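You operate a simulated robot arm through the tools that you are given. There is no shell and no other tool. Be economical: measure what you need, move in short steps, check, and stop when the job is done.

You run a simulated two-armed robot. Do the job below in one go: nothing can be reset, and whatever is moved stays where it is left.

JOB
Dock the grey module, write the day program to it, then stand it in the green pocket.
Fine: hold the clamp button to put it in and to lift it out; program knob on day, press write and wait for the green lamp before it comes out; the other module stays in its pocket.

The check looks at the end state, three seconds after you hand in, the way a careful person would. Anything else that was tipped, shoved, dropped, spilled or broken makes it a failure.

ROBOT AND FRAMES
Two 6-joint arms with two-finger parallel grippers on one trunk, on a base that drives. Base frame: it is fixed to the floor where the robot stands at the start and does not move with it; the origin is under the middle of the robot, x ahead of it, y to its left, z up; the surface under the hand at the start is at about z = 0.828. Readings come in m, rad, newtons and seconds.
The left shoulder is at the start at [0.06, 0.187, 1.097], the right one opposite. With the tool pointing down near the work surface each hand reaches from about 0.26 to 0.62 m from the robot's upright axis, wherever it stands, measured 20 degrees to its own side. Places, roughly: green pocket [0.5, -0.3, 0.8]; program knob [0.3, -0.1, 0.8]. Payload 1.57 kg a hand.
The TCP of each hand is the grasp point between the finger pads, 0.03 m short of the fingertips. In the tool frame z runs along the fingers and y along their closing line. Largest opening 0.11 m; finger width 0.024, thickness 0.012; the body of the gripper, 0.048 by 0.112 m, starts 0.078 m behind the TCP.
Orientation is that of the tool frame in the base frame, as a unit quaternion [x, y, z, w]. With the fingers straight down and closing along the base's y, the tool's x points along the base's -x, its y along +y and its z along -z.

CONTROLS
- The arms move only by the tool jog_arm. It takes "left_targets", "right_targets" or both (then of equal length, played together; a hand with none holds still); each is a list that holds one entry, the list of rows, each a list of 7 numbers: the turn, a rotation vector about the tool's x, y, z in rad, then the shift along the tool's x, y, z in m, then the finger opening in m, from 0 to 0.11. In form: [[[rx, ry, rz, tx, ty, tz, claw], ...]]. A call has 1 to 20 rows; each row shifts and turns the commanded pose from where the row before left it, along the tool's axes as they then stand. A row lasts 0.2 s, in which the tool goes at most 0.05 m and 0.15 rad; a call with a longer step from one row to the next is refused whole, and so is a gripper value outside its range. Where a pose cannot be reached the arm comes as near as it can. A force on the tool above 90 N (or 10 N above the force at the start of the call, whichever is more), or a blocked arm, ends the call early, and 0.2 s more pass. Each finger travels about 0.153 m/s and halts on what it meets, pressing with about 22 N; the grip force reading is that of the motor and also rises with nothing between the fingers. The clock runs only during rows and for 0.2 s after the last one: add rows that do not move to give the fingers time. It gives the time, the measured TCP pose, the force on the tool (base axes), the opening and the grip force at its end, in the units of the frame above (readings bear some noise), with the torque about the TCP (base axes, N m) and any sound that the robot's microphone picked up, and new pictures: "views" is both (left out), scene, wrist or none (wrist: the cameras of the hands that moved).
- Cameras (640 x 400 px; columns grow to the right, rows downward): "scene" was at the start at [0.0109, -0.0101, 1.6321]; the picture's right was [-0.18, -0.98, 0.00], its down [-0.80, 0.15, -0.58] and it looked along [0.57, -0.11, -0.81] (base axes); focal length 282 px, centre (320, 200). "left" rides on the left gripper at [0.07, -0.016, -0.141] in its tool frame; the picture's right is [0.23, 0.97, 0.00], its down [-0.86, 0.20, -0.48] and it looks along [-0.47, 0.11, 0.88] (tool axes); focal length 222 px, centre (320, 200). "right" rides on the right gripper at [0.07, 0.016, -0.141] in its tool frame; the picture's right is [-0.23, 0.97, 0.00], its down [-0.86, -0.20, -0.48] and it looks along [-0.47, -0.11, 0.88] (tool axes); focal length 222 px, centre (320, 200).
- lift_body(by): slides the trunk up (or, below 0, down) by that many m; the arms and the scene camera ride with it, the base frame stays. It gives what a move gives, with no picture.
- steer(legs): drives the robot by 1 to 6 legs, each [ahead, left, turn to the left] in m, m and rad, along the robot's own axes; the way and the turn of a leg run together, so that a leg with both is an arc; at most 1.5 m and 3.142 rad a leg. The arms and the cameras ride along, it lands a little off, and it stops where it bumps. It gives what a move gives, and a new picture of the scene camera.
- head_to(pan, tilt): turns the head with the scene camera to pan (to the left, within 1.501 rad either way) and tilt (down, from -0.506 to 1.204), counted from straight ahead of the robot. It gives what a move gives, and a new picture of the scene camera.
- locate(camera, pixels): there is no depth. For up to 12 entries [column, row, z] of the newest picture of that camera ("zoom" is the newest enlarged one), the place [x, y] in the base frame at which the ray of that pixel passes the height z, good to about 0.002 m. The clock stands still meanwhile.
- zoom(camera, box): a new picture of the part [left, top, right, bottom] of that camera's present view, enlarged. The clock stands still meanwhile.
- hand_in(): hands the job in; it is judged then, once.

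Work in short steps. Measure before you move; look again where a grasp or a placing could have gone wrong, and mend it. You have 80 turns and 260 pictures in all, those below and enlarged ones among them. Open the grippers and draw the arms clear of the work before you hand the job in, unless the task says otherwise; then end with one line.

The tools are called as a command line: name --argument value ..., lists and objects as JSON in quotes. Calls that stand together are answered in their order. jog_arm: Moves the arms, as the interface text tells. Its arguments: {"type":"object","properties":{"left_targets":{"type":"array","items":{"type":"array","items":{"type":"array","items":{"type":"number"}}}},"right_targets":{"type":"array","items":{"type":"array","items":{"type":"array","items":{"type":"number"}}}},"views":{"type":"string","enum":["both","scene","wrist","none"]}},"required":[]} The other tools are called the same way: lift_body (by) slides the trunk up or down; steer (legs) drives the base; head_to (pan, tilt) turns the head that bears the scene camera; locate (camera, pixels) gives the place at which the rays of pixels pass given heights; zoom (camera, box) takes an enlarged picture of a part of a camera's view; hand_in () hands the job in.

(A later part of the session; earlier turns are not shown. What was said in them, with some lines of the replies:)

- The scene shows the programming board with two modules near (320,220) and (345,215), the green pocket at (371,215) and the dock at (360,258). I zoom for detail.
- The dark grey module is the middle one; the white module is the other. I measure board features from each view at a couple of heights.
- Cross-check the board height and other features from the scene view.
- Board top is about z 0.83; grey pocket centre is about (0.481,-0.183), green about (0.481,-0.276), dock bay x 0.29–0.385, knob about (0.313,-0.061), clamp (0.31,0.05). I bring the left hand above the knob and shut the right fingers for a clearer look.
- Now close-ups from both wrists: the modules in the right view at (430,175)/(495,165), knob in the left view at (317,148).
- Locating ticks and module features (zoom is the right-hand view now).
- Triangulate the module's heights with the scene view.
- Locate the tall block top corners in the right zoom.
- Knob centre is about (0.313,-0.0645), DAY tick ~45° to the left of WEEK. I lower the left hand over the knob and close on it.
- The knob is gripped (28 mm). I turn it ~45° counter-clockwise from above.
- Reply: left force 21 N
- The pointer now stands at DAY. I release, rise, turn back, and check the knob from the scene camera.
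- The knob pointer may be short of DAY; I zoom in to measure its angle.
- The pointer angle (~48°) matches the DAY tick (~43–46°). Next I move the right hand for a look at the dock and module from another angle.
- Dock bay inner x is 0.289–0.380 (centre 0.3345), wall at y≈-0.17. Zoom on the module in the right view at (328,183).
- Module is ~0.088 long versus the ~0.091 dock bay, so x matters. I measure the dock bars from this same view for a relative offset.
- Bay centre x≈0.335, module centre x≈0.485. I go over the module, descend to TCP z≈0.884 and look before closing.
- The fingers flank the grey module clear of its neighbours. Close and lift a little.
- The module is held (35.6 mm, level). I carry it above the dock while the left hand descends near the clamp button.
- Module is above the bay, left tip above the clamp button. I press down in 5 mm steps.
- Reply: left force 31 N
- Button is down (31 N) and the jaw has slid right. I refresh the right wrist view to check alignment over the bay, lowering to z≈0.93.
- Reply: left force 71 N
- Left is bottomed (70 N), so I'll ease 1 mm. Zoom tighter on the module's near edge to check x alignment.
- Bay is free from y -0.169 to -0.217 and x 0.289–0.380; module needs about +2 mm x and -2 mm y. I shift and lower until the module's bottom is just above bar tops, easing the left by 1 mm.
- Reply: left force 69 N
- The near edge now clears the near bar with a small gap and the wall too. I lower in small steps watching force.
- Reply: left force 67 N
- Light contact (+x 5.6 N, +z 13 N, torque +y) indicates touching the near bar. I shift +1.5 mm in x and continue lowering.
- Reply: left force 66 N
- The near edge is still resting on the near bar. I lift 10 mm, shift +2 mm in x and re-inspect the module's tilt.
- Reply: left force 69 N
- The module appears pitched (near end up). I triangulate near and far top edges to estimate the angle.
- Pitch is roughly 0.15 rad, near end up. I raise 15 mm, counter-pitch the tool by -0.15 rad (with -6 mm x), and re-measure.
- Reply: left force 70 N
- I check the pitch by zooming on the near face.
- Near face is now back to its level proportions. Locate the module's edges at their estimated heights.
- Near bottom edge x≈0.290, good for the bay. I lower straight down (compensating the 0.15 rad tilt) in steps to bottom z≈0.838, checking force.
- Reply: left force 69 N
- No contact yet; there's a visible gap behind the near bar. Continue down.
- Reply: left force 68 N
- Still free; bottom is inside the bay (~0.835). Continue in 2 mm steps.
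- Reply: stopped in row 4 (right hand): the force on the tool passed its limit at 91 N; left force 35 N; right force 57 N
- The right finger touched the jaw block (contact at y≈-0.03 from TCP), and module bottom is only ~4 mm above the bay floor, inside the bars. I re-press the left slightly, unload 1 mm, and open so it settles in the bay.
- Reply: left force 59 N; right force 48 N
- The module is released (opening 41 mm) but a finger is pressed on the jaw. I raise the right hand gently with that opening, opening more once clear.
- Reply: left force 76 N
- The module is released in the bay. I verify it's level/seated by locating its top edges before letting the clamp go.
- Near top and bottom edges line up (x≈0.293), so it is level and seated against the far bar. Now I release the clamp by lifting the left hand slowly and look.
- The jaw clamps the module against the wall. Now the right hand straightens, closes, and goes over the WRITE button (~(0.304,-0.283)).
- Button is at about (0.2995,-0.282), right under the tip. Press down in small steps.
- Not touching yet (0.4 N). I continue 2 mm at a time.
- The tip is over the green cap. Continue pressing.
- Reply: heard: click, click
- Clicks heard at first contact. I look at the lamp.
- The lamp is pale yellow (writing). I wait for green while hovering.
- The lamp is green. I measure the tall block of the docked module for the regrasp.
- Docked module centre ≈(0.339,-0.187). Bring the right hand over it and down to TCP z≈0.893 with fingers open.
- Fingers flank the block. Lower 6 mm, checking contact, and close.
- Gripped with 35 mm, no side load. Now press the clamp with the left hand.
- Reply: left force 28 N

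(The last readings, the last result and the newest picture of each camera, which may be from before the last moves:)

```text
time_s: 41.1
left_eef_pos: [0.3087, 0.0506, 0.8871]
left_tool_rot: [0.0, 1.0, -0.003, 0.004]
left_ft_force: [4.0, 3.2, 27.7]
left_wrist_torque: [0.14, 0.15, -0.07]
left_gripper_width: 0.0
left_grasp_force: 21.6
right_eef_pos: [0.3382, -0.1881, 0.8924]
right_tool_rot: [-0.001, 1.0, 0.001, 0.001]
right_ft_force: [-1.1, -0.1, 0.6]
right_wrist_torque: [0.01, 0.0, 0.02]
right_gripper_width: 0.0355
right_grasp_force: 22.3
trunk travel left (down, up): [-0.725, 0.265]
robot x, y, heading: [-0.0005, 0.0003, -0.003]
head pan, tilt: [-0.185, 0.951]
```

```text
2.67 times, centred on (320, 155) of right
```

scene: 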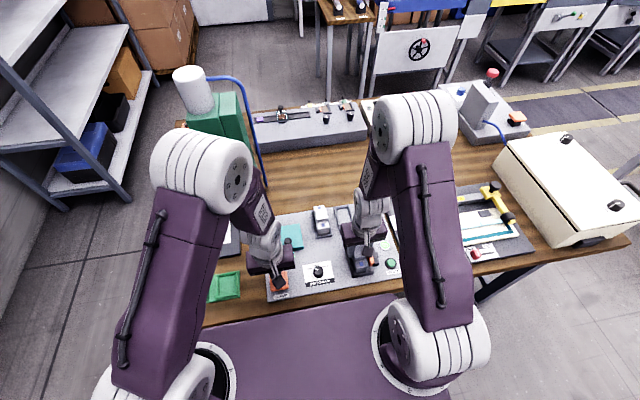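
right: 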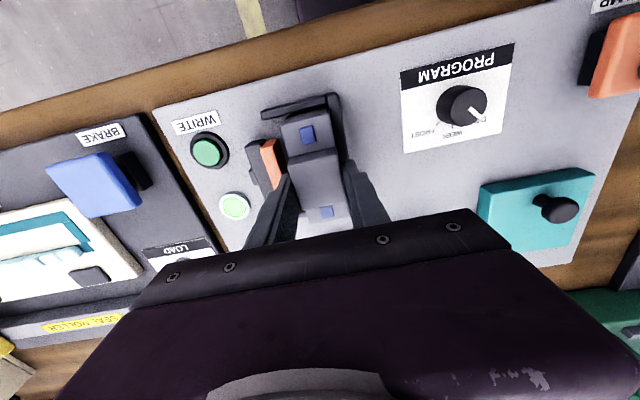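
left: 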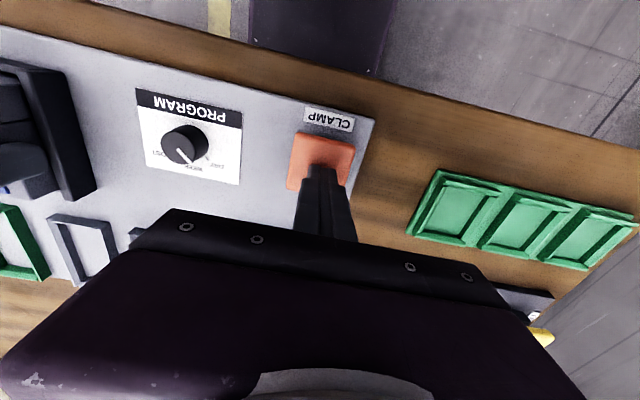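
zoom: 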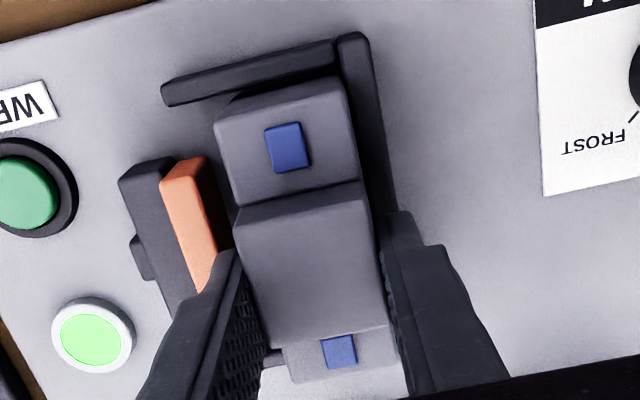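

Jaw is open. Lift the module straight up in gentle steps (with -1 mm x and y to ease off the bar and wall).

jog_arm --right_targets '[[[0, 0, 0, 0.001, -0.001, -0.003, 0.02], [0, 0, 0, 0, 0, -0.005, 0.02], [0, 0, 0, 0, 0, -0.01, 0.02], [0, 0, 0, 0, 0, -0.025, 0.02], [0, 0, 0, 0, 0, -0.03, 0.02], [0, 0, 0, 0, 0, 0, 0.02]]]'

zoom --camera "right" --box '[240, 80, 400, 230]'

zoom --camera "scene" --box '[335, 225, 405, 280]'

```text
time_s: 42.5
left_eef_pos: [0.3089, 0.0507, 0.8861]
left_tool_rot: [0.0, 1.0, -0.001, 0.005]
left_ft_force: [8.7, 4.1, 37.5]
left_wrist_torque: [0.14, 0.03, -0.01]
left_gripper_width: 0.0004
left_grasp_force: 21.4
right_eef_pos: [0.3376, -0.1913, 0.9652]
right_tool_rot: [0.0, 1.0, -0.001, 0.001]
right_ft_force: [0.1, 0.1, -1.6]
right_wrist_torque: [-0.02, -0.06, 0.02]
right_gripper_width: 0.0353
right_grasp_force: 22.3
trunk travel left (down, up): [-0.725, 0.265]
robot x, y, heading: [-0.0009, -0.0029, 0.001]
head pan, tilt: [-0.185, 0.951]
```

scene: 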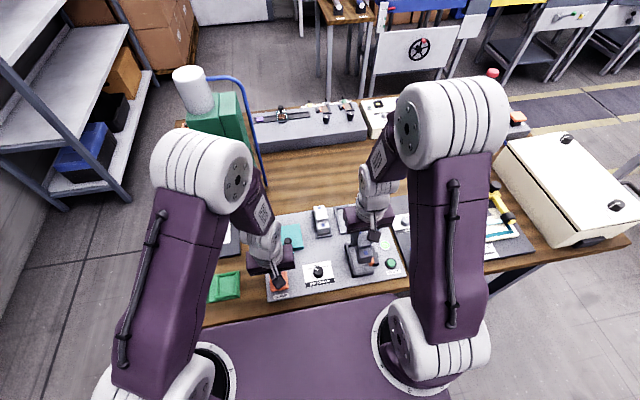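
right: 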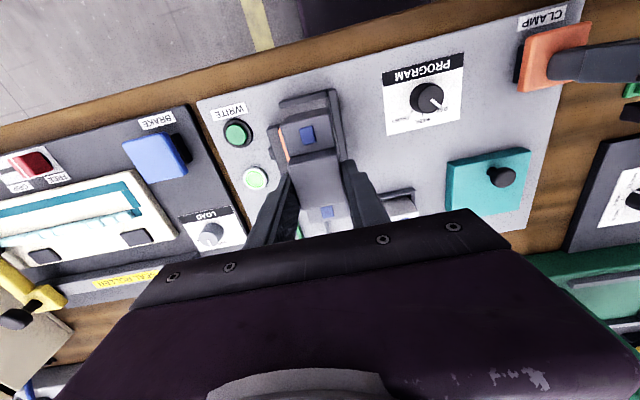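

```text
2.67 times, centred on (320, 155) of right
```

zoom: 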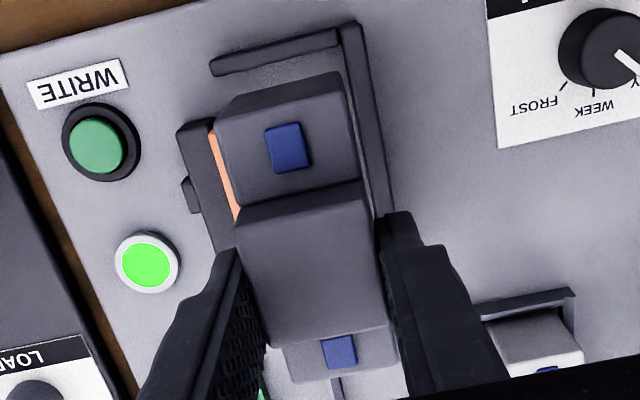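

```text
7.27 times, centred on (370, 252) of scene
```

zoom: 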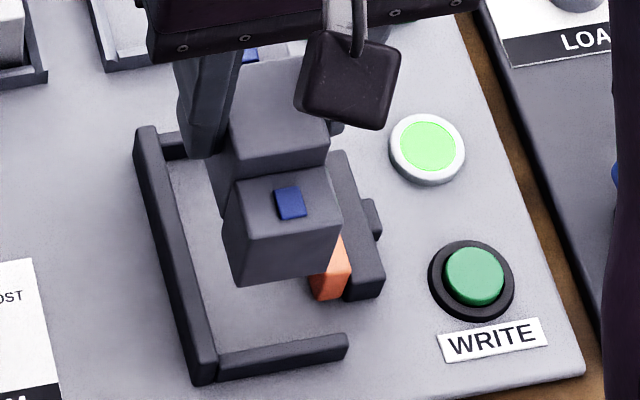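

Module is out and level, lamp still green. Raise the left hand and carry the module over the green pocket (~(0.481,-0.275)).

jog_arm --left_targets '[[[0, 0, 0, 0, 0, -0.004, 0], [0, 0, 0, 0, 0, -0.006, 0], [0, 0, 0, 0, 0, -0.03, 0], [0, 0, 0, 0, 0, -0.04, 0], [0, 0, 0, 0, 0, 0, 0], [0, 0, 0, 0, 0, 0, 0]]]' --right_targets '[[[0, 0, 0, -0.02, -0.01, 0, 0.02], [0, 0, 0, -0.035, -0.02, 0, 0.02], [0, 0, 0, -0.035, -0.025, 0, 0.02], [0, 0, 0, -0.035, -0.02, 0, 0.02], [0, 0, 0, -0.018, -0.009, 0, 0.02], [0, 0, 0, 0, 0, 0, 0.02]]]'

zoom --camera "right" --box '[240, 80, 400, 230]'

zoom --camera "scene" --box '[335, 180, 415, 245]'

```text
time_s: 43.9
left_eef_pos: [0.3077, 0.0527, 0.9668]
left_tool_rot: [0.0, 1.0, -0.002, 0.004]
left_ft_force: [-0.1, 0.6, -0.2]
left_wrist_torque: [0.01, -0.02, 0.01]
left_gripper_width: 0.0
left_grasp_force: 20.8
right_eef_pos: [0.4827, -0.2749, 0.9636]
right_tool_rot: [0.001, 1.0, 0.001, 0.0]
right_ft_force: [-0.6, 0.3, -1.7]
right_wrist_torque: [-0.01, -0.01, -0.01]
right_gripper_width: 0.0358
right_grasp_force: 21.7
trunk travel left (down, up): [-0.725, 0.265]
robot x, y, heading: [0.0024, -0.0014, 0.006]
head pan, tilt: [-0.185, 0.951]
```

scene: 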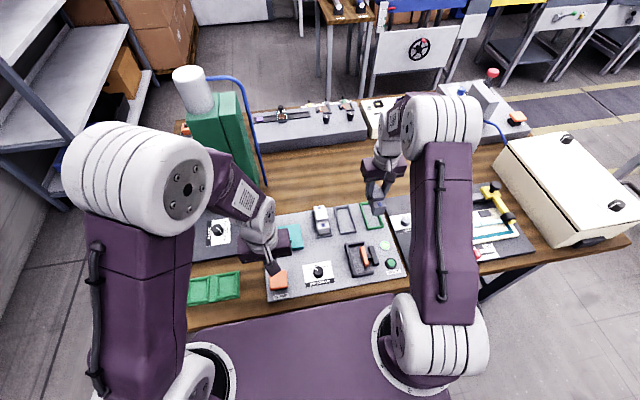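
right: 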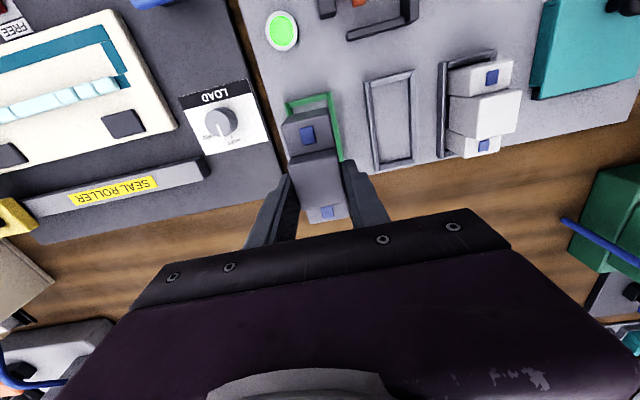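
left: 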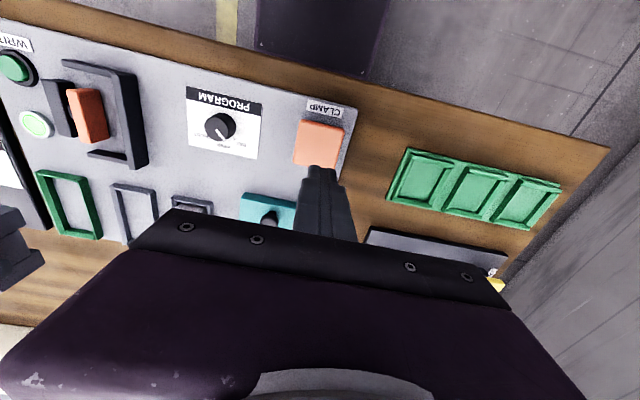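

```text
2.67 times, centred on (320, 155) of right
```

zoom: 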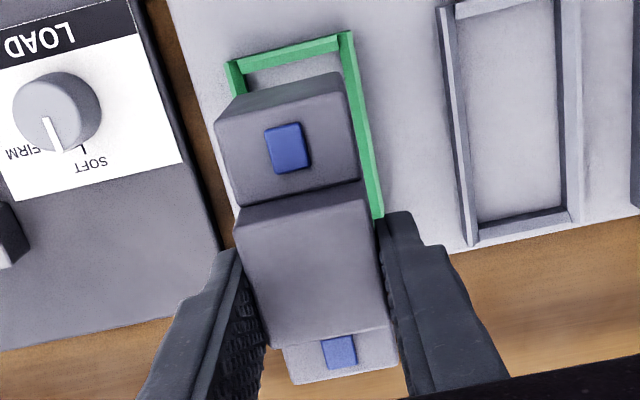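

```text
6.15 times, centred on (375, 212) of scene
```

zoom: 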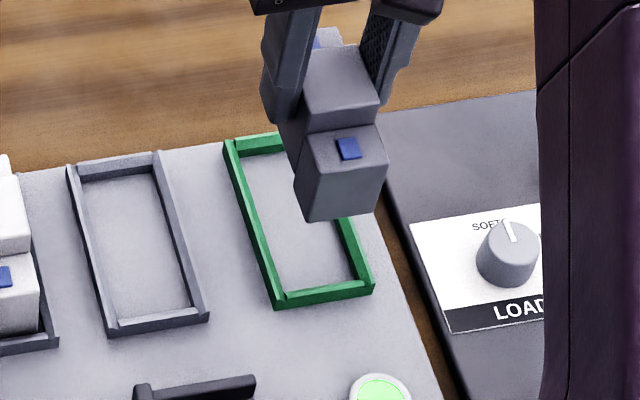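

locate --camera "zoom" --pixels '[[228, 64, 0.838], [340, 32, 0.838], [290, 139, 0.838]]'

locate --camera "right" --pixels '[[290, 115.6, 0.902], [325.6, 107, 0.902], [281.7, 126.9, 0.933], [329.4, 115.6, 0.933], [285, 101.4, 0.838], [328.5, 90, 0.838], [349.5, 91.5, 0.838], [343.4, 160, 0.838]]'

locate --camera "left" --pixels '[[36, 172, 0.838], [87, 174, 0.838], [102, 239, 0.838], [57, 237, 0.838]]'

zoom --camera "left" --box '[20, 150, 130, 260]'

```text
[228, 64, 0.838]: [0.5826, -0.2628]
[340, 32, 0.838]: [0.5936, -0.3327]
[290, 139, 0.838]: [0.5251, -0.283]
```

```text
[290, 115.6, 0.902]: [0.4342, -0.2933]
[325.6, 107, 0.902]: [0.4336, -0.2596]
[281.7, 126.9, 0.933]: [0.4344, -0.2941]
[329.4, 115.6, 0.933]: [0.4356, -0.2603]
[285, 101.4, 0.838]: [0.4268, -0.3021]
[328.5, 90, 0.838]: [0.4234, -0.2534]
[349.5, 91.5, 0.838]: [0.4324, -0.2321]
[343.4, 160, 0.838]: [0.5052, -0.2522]
```

```text
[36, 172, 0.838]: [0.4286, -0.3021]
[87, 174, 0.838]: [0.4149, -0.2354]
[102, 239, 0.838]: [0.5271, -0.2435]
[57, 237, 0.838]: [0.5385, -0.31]
```

```text
3.64 times, centred on (75, 205) of left
```

zoom: 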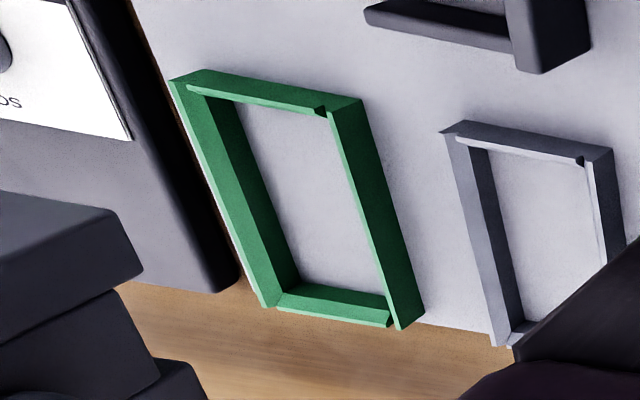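

locate --camera "zoom" --pixels '[[238, 102, 0.831], [328, 117, 0.831], [298, 285, 0.831], [378, 295, 0.831], [170, 82, 0.84], [362, 98, 0.84], [425, 315, 0.84], [270, 305, 0.84]]'

```text
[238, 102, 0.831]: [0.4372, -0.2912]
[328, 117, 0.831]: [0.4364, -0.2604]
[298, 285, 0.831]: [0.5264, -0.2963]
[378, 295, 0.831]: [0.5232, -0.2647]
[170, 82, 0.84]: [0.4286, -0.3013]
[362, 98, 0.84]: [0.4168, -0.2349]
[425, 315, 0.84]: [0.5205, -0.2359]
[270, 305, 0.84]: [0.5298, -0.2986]
```

Module near edge is at 0.4345, needs about +2 mm x, +1 mm y. Shift and lower 50 mm, then check.

jog_arm --right_targets '[[[0, 0, 0, -0.002, 0.001, 0.02, 0.02], [0, 0, 0, 0, 0, 0.02, 0.02], [0, 0, 0, 0, 0, 0.01, 0.02], [0, 0, 0, 0, 0, 0, 0.02]]]'

zoom --camera "right" --box '[240, 80, 400, 230]'

zoom --camera "scene" --box '[345, 190, 395, 235]'

```text
time_s: 44.9
left_eef_pos: [0.3085, 0.0527, 0.967]
left_tool_rot: [0.0, 1.0, -0.002, 0.003]
left_ft_force: [-0.2, -0.7, 0.0]
left_wrist_torque: [0.04, 0.02, 0.0]
left_gripper_width: 0.0001
left_grasp_force: 21.0
right_eef_pos: [0.4837, -0.2731, 0.9127]
right_tool_rot: [0.0, 1.0, 0.001, 0.0]
right_ft_force: [0.5, 0.1, -1.6]
right_wrist_torque: [-0.02, -0.03, 0.0]
right_gripper_width: 0.0356
right_grasp_force: 21.8
trunk travel left (down, up): [-0.725, 0.265]
robot x, y, heading: [-0.0007, 0.0018, -0.002]
head pan, tilt: [-0.185, 0.951]
```

scene: 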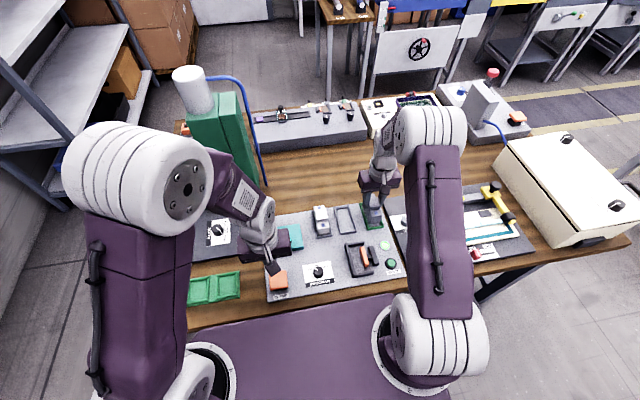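
right: 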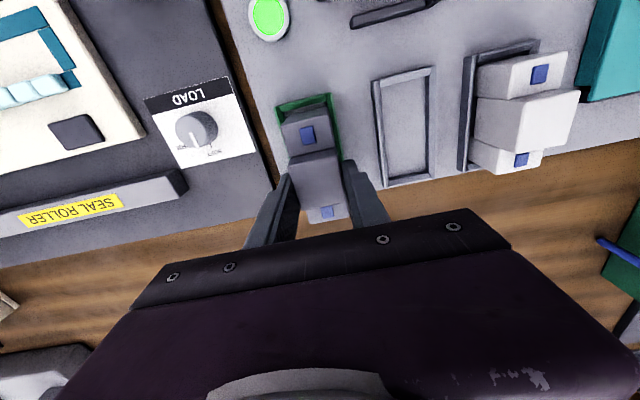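

```text
2.67 times, centred on (320, 155) of right
```

zoom: 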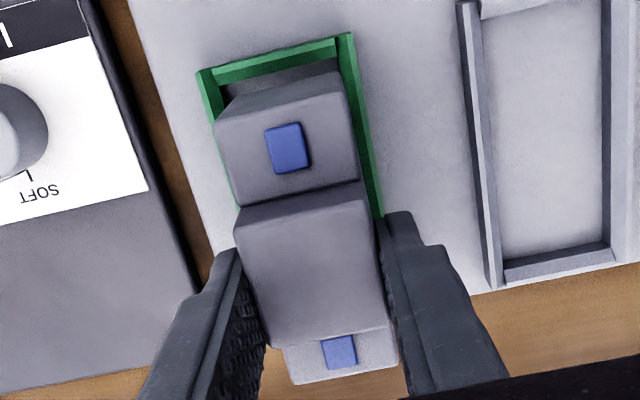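

```text
8.89 times, centred on (370, 212) of scene
```

zoom: 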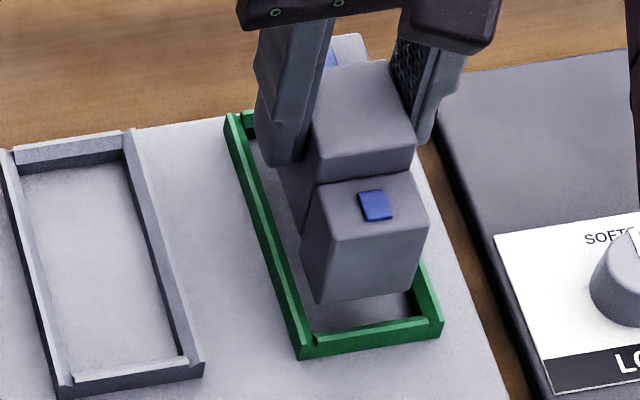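

locate --camera "right" --pixels '[[289, 117, 0.851], [326, 108, 0.851], [281.7, 127.3, 0.882], [329.4, 115.6, 0.882], [275.5, 108, 0.84], [331, 92.5, 0.84]]'

locate --camera "scene" --pixels '[[369.4, 222.2, 0.851], [380.3, 220.8, 0.851], [368, 229, 0.84], [383.7, 225, 0.84], [367.6, 226.7, 0.84], [383, 223.7, 0.84]]'

```text
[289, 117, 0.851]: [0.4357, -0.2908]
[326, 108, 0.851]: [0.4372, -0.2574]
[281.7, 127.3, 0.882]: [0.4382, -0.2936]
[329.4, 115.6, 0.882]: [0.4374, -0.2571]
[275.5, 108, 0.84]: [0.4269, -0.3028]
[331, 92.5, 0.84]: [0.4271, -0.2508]
```

```text
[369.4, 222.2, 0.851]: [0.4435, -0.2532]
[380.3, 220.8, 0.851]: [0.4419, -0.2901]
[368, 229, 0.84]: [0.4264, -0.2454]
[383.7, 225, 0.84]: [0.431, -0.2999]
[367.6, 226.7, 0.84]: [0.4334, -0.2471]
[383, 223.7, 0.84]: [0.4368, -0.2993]
```

Small trim: -1.5 mm x, -2 mm y; then lower 10 mm and check force.

jog_arm --right_targets '[[[0, 0, 0, 0.0015, -0.002, 0, 0.02], [0, 0, 0, 0, 0, 0.005, 0.02], [0, 0, 0, 0, 0, 0.005, 0.02], [0, 0, 0, 0, 0, 0.003, 0.02], [0, 0, 0, 0, 0, 0, 0.02]]]'

zoom --camera "scene" --box '[345, 190, 395, 235]'

zoom --camera "right" --box '[240, 80, 400, 230]'

```text
time_s: 46.1
left_eef_pos: [0.3083, 0.0539, 0.9665]
left_tool_rot: [0.0, 1.0, -0.002, 0.003]
left_ft_force: [0.6, 0.4, -0.4]
left_wrist_torque: [-0.03, -0.01, 0.0]
left_gripper_width: 0.0002
left_grasp_force: 21.3
right_eef_pos: [0.4827, -0.2753, 0.9001]
right_tool_rot: [0.0, 1.0, 0.0, 0.001]
right_ft_force: [-0.3, -0.2, -1.2]
right_wrist_torque: [-0.02, -0.02, 0.0]
right_gripper_width: 0.0356
right_grasp_force: 21.7
trunk travel left (down, up): [-0.725, 0.265]
robot x, y, heading: [0.0003, -0.0021, 0.0]
head pan, tilt: [-0.185, 0.951]
```

scene: 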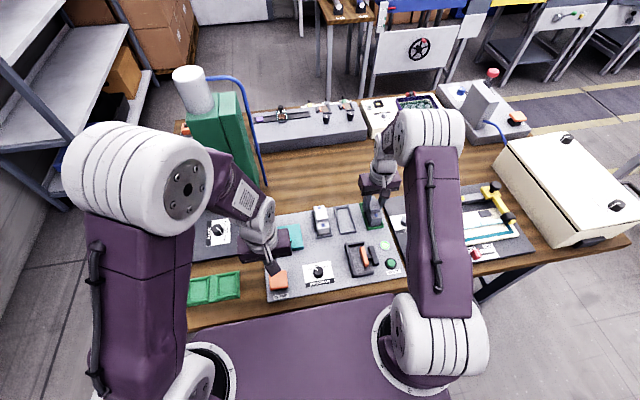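
right: 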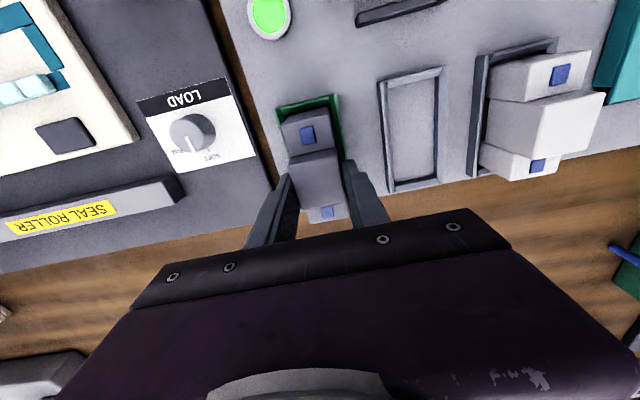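

```text
8.89 times, centred on (370, 212) of scene
```

zoom: 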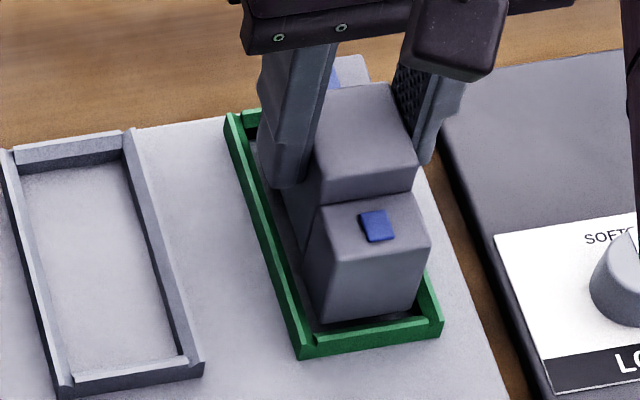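

```text
2.67 times, centred on (320, 155) of right
```

zoom: 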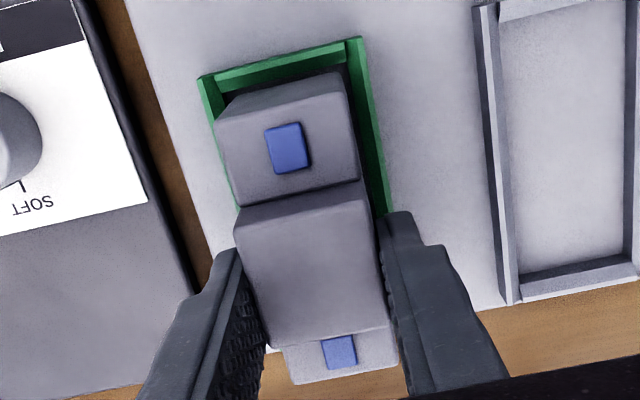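

No contact and the bottom is within the rim. Continue down gently.

jog_arm --right_targets '[[[0, 0, 0, 0, 0, 0.002, 0.02], [0, 0, 0, 0, 0, 0.002, 0.02], [0, 0, 0, 0, 0, 0.002, 0.02], [0, 0, 0, 0, 0, 0.001, 0.02], [0, 0, 0, 0, 0, 0, 0.02]]]' --views "none"

```text
time_s: 47.3
left_eef_pos: [0.3082, 0.0535, 0.9669]
left_tool_rot: [0.0, 1.0, -0.002, 0.003]
left_ft_force: [0.6, 0.3, 0.6]
left_wrist_torque: [0.01, 0.0, 0.01]
left_gripper_width: 0.0002
left_grasp_force: 21.5
right_eef_pos: [0.4823, -0.2748, 0.8941]
right_tool_rot: [0.0, 1.0, 0.0, 0.001]
right_ft_force: [0.7, 0.1, -1.0]
right_wrist_torque: [-0.03, -0.02, 0.02]
right_gripper_width: 0.0355
right_grasp_force: 22.2
trunk travel left (down, up): [-0.725, 0.265]
robot x, y, heading: [0.0016, 0.0022, 0.0]
head pan, tilt: [-0.185, 0.951]
```

Still free; continue in 1 mm steps until it touches.

jog_arm --right_targets '[[[0, 0, 0, 0, 0, 0.001, 0.02], [0, 0, 0, 0, 0, 0.001, 0.02], [0, 0, 0, 0, 0, 0.001, 0.02], [0, 0, 0, 0, 0, 0, 0.02]]]' --views "none"

```text
time_s: 48.3
left_eef_pos: [0.3066, 0.053, 0.968]
left_tool_rot: [0.001, 1.0, -0.001, 0.004]
left_ft_force: [-0.2, -0.4, -0.9]
left_wrist_torque: [0.0, 0.03, 0.02]
left_gripper_width: 0.0
left_grasp_force: 21.1
right_eef_pos: [0.4831, -0.2734, 0.892]
right_tool_rot: [0.0, 1.0, 0.0, 0.002]
right_ft_force: [-1.4, -1.2, 7.1]
right_wrist_torque: [0.02, 0.43, -0.01]
right_gripper_width: 0.0354
right_grasp_force: 21.8
trunk travel left (down, up): [-0.725, 0.265]
robot x, y, heading: [-0.0009, -0.002, -0.005]
head pan, tilt: [-0.185, 0.951]
```

Floor contact (7 N) at the expected height. Open and rise.

jog_arm --right_targets '[[[0, 0, 0, 0, 0, 0, 0.04], [0, 0, 0, 0, 0, 0, 0.055], [0, 0, 0, 0, 0, 0, 0.055], [0, 0, 0, 0, 0, -0.02, 0.055], [0, 0, 0, 0, 0, -0.04, 0.06], [0, 0, 0, 0.03, 0, -0.04, 0.06], [0, 0, 0, 0, 0, 0, 0.06]]]'

zoom --camera "scene" --box '[300, 190, 400, 270]'

zoom --camera "right" --box '[250, 80, 410, 220]'

```text
time_s: 49.9
left_eef_pos: [0.3084, 0.0528, 0.9655]
left_tool_rot: [-0.001, 1.0, -0.001, 0.002]
left_ft_force: [0.0, 0.7, -0.1]
left_wrist_torque: [-0.01, -0.02, 0.0]
left_gripper_width: 0.0
left_grasp_force: 21.6
right_eef_pos: [0.4524, -0.2752, 0.9913]
right_tool_rot: [0.0, 1.0, 0.001, 0.0]
right_ft_force: [-0.3, 0.0, -0.3]
right_wrist_torque: [0.0, 0.01, 0.03]
right_gripper_width: 0.0601
right_grasp_force: 0.0
trunk travel left (down, up): [-0.725, 0.265]
robot x, y, heading: [0.0001, -0.0008, -0.002]
head pan, tilt: [-0.185, 0.951]
```

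scene: 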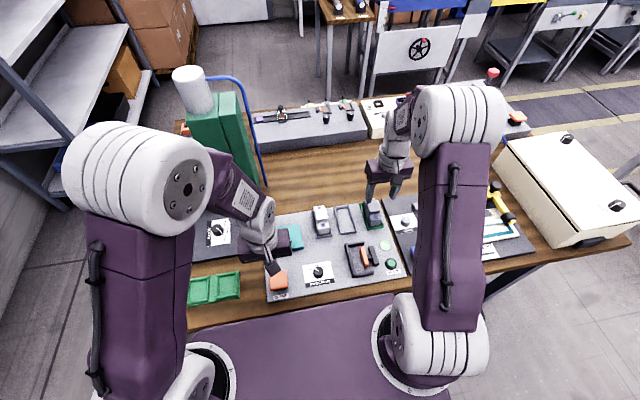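
right: 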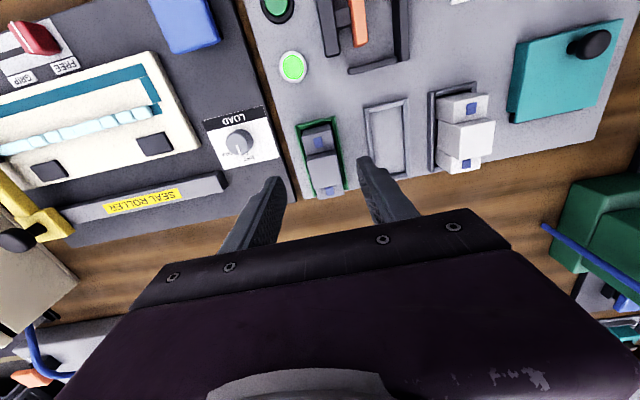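

```text
5.00 times, centred on (350, 230) of scene
```

zoom: 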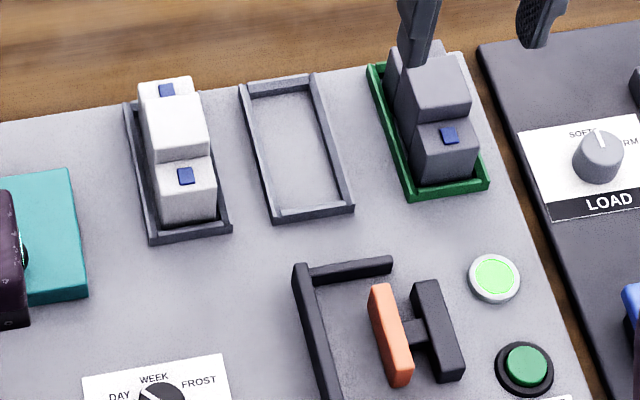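

```text
2.86 times, centred on (330, 150) of right
```

zoom: 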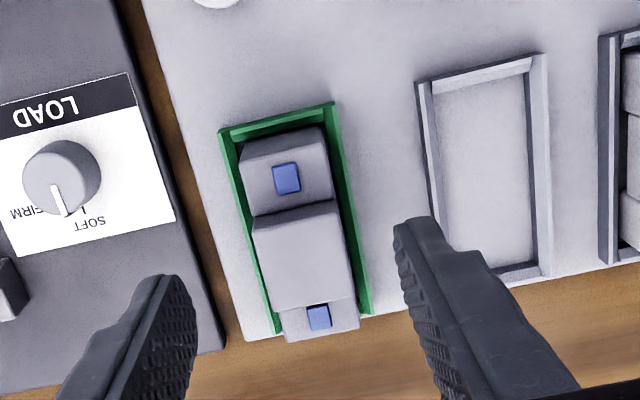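

The grey module stands in the green pocket, white one untouched, lamp green, knob on DAY. Draw both arms up and clear with grippers open.

jog_arm --left_targets '[[[0, 0, 0, 0, 0, -0.04, 0], [0, 0, 0, 0, 0, -0.04, 0.03], [0, 0, 0, 0, 0, -0.04, 0.08], [0, 0, 0, 0, 0, -0.02, 0.11], [0, 0, 0, 0, 0, 0, 0.11]]]' --right_targets '[[[0, 0, 0, 0, 0, -0.04, 0.06], [0, 0, 0, 0.03, -0.02, -0.03, 0.08], [0, 0, 0, 0.03, -0.03, -0.03, 0.11], [0, 0, 0, 0, 0, 0, 0.11], [0, 0, 0, 0, 0, 0, 0.11]]]' --views "scene"

zoom --camera "scene" --box '[250, 190, 410, 305]'

```text
refused: row 3 steps farther than a row can; nothing moved
```

```text
3.48 times, centred on (330, 248) of scene
```

zoom: 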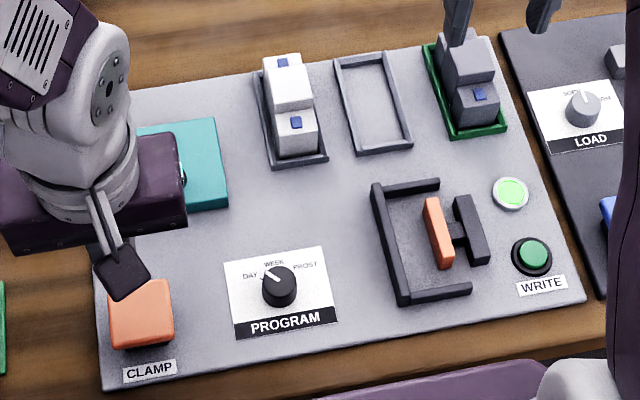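

One row was slightly too long; I retry with smaller steps.

jog_arm --left_targets '[[[0, 0, 0, 0, 0, -0.04, 0], [0, 0, 0, 0, 0, -0.04, 0.03], [0, 0, 0, 0, 0, -0.04, 0.08], [0, 0, 0, 0, 0, -0.01, 0.11], [0, 0, 0, 0, 0, 0, 0.11]]]' --right_targets '[[[0, 0, 0, 0, 0, -0.04, 0.06], [0, 0, 0, 0.02, -0.02, -0.03, 0.08], [0, 0, 0, 0.02, -0.02, -0.03, 0.11], [0, 0, 0, 0.02, 0, 0, 0.11], [0, 0, 0, 0, 0, 0, 0.11]]]' --views "scene"

zoom --camera "scene" --box '[250, 190, 410, 305]'

```text
time_s: 51.1
left_eef_pos: [0.3082, 0.0535, 1.097]
left_tool_rot: [0.0, 1.0, -0.001, 0.003]
left_ft_force: [0.3, 0.3, -0.4]
left_wrist_torque: [0.0, 0.02, 0.0]
left_gripper_width: 0.1101
left_grasp_force: 0.1
right_eef_pos: [0.3925, -0.3137, 1.0903]
right_tool_rot: [0.001, 1.0, 0.0, 0.001]
right_ft_force: [-0.5, -0.3, 0.6]
right_wrist_torque: [-0.02, -0.01, -0.01]
right_gripper_width: 0.1103
right_grasp_force: 0.0
trunk travel left (down, up): [-0.725, 0.265]
robot x, y, heading: [-0.0023, 0.0029, -0.003]
head pan, tilt: [-0.185, 0.951]
```

scene: 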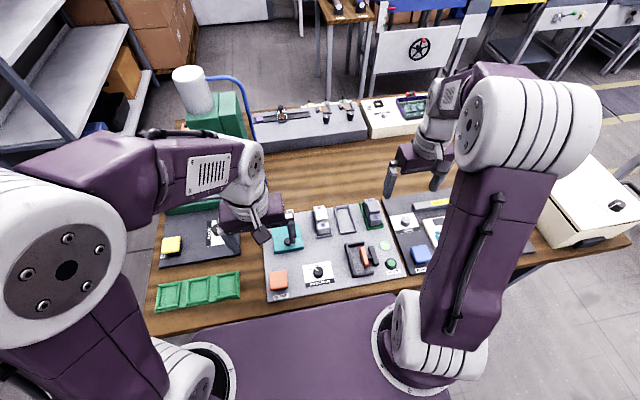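

```text
3.48 times, centred on (330, 248) of scene
```

zoom: 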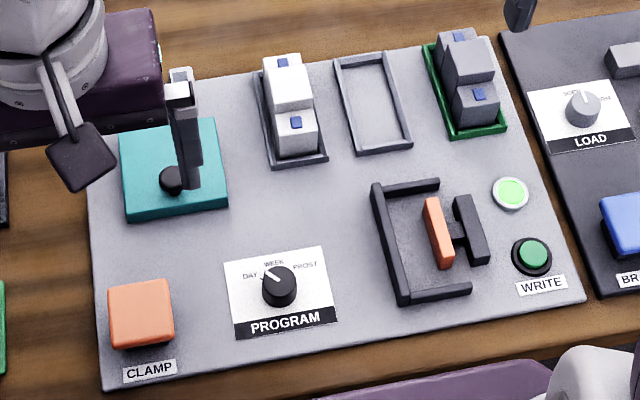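

Everything is in place: the grey module is upright in the green pocket, the lamp is green, the knob is on DAY, and both arms are clear. Handing in.

hand_in

```text
The job is handed in.
```

I docked the grey module, wrote the day program to it until the lamp turned green, and stood it upright in the green pocket; the white module stayed in its pocket and both arms are clear with grippers open.
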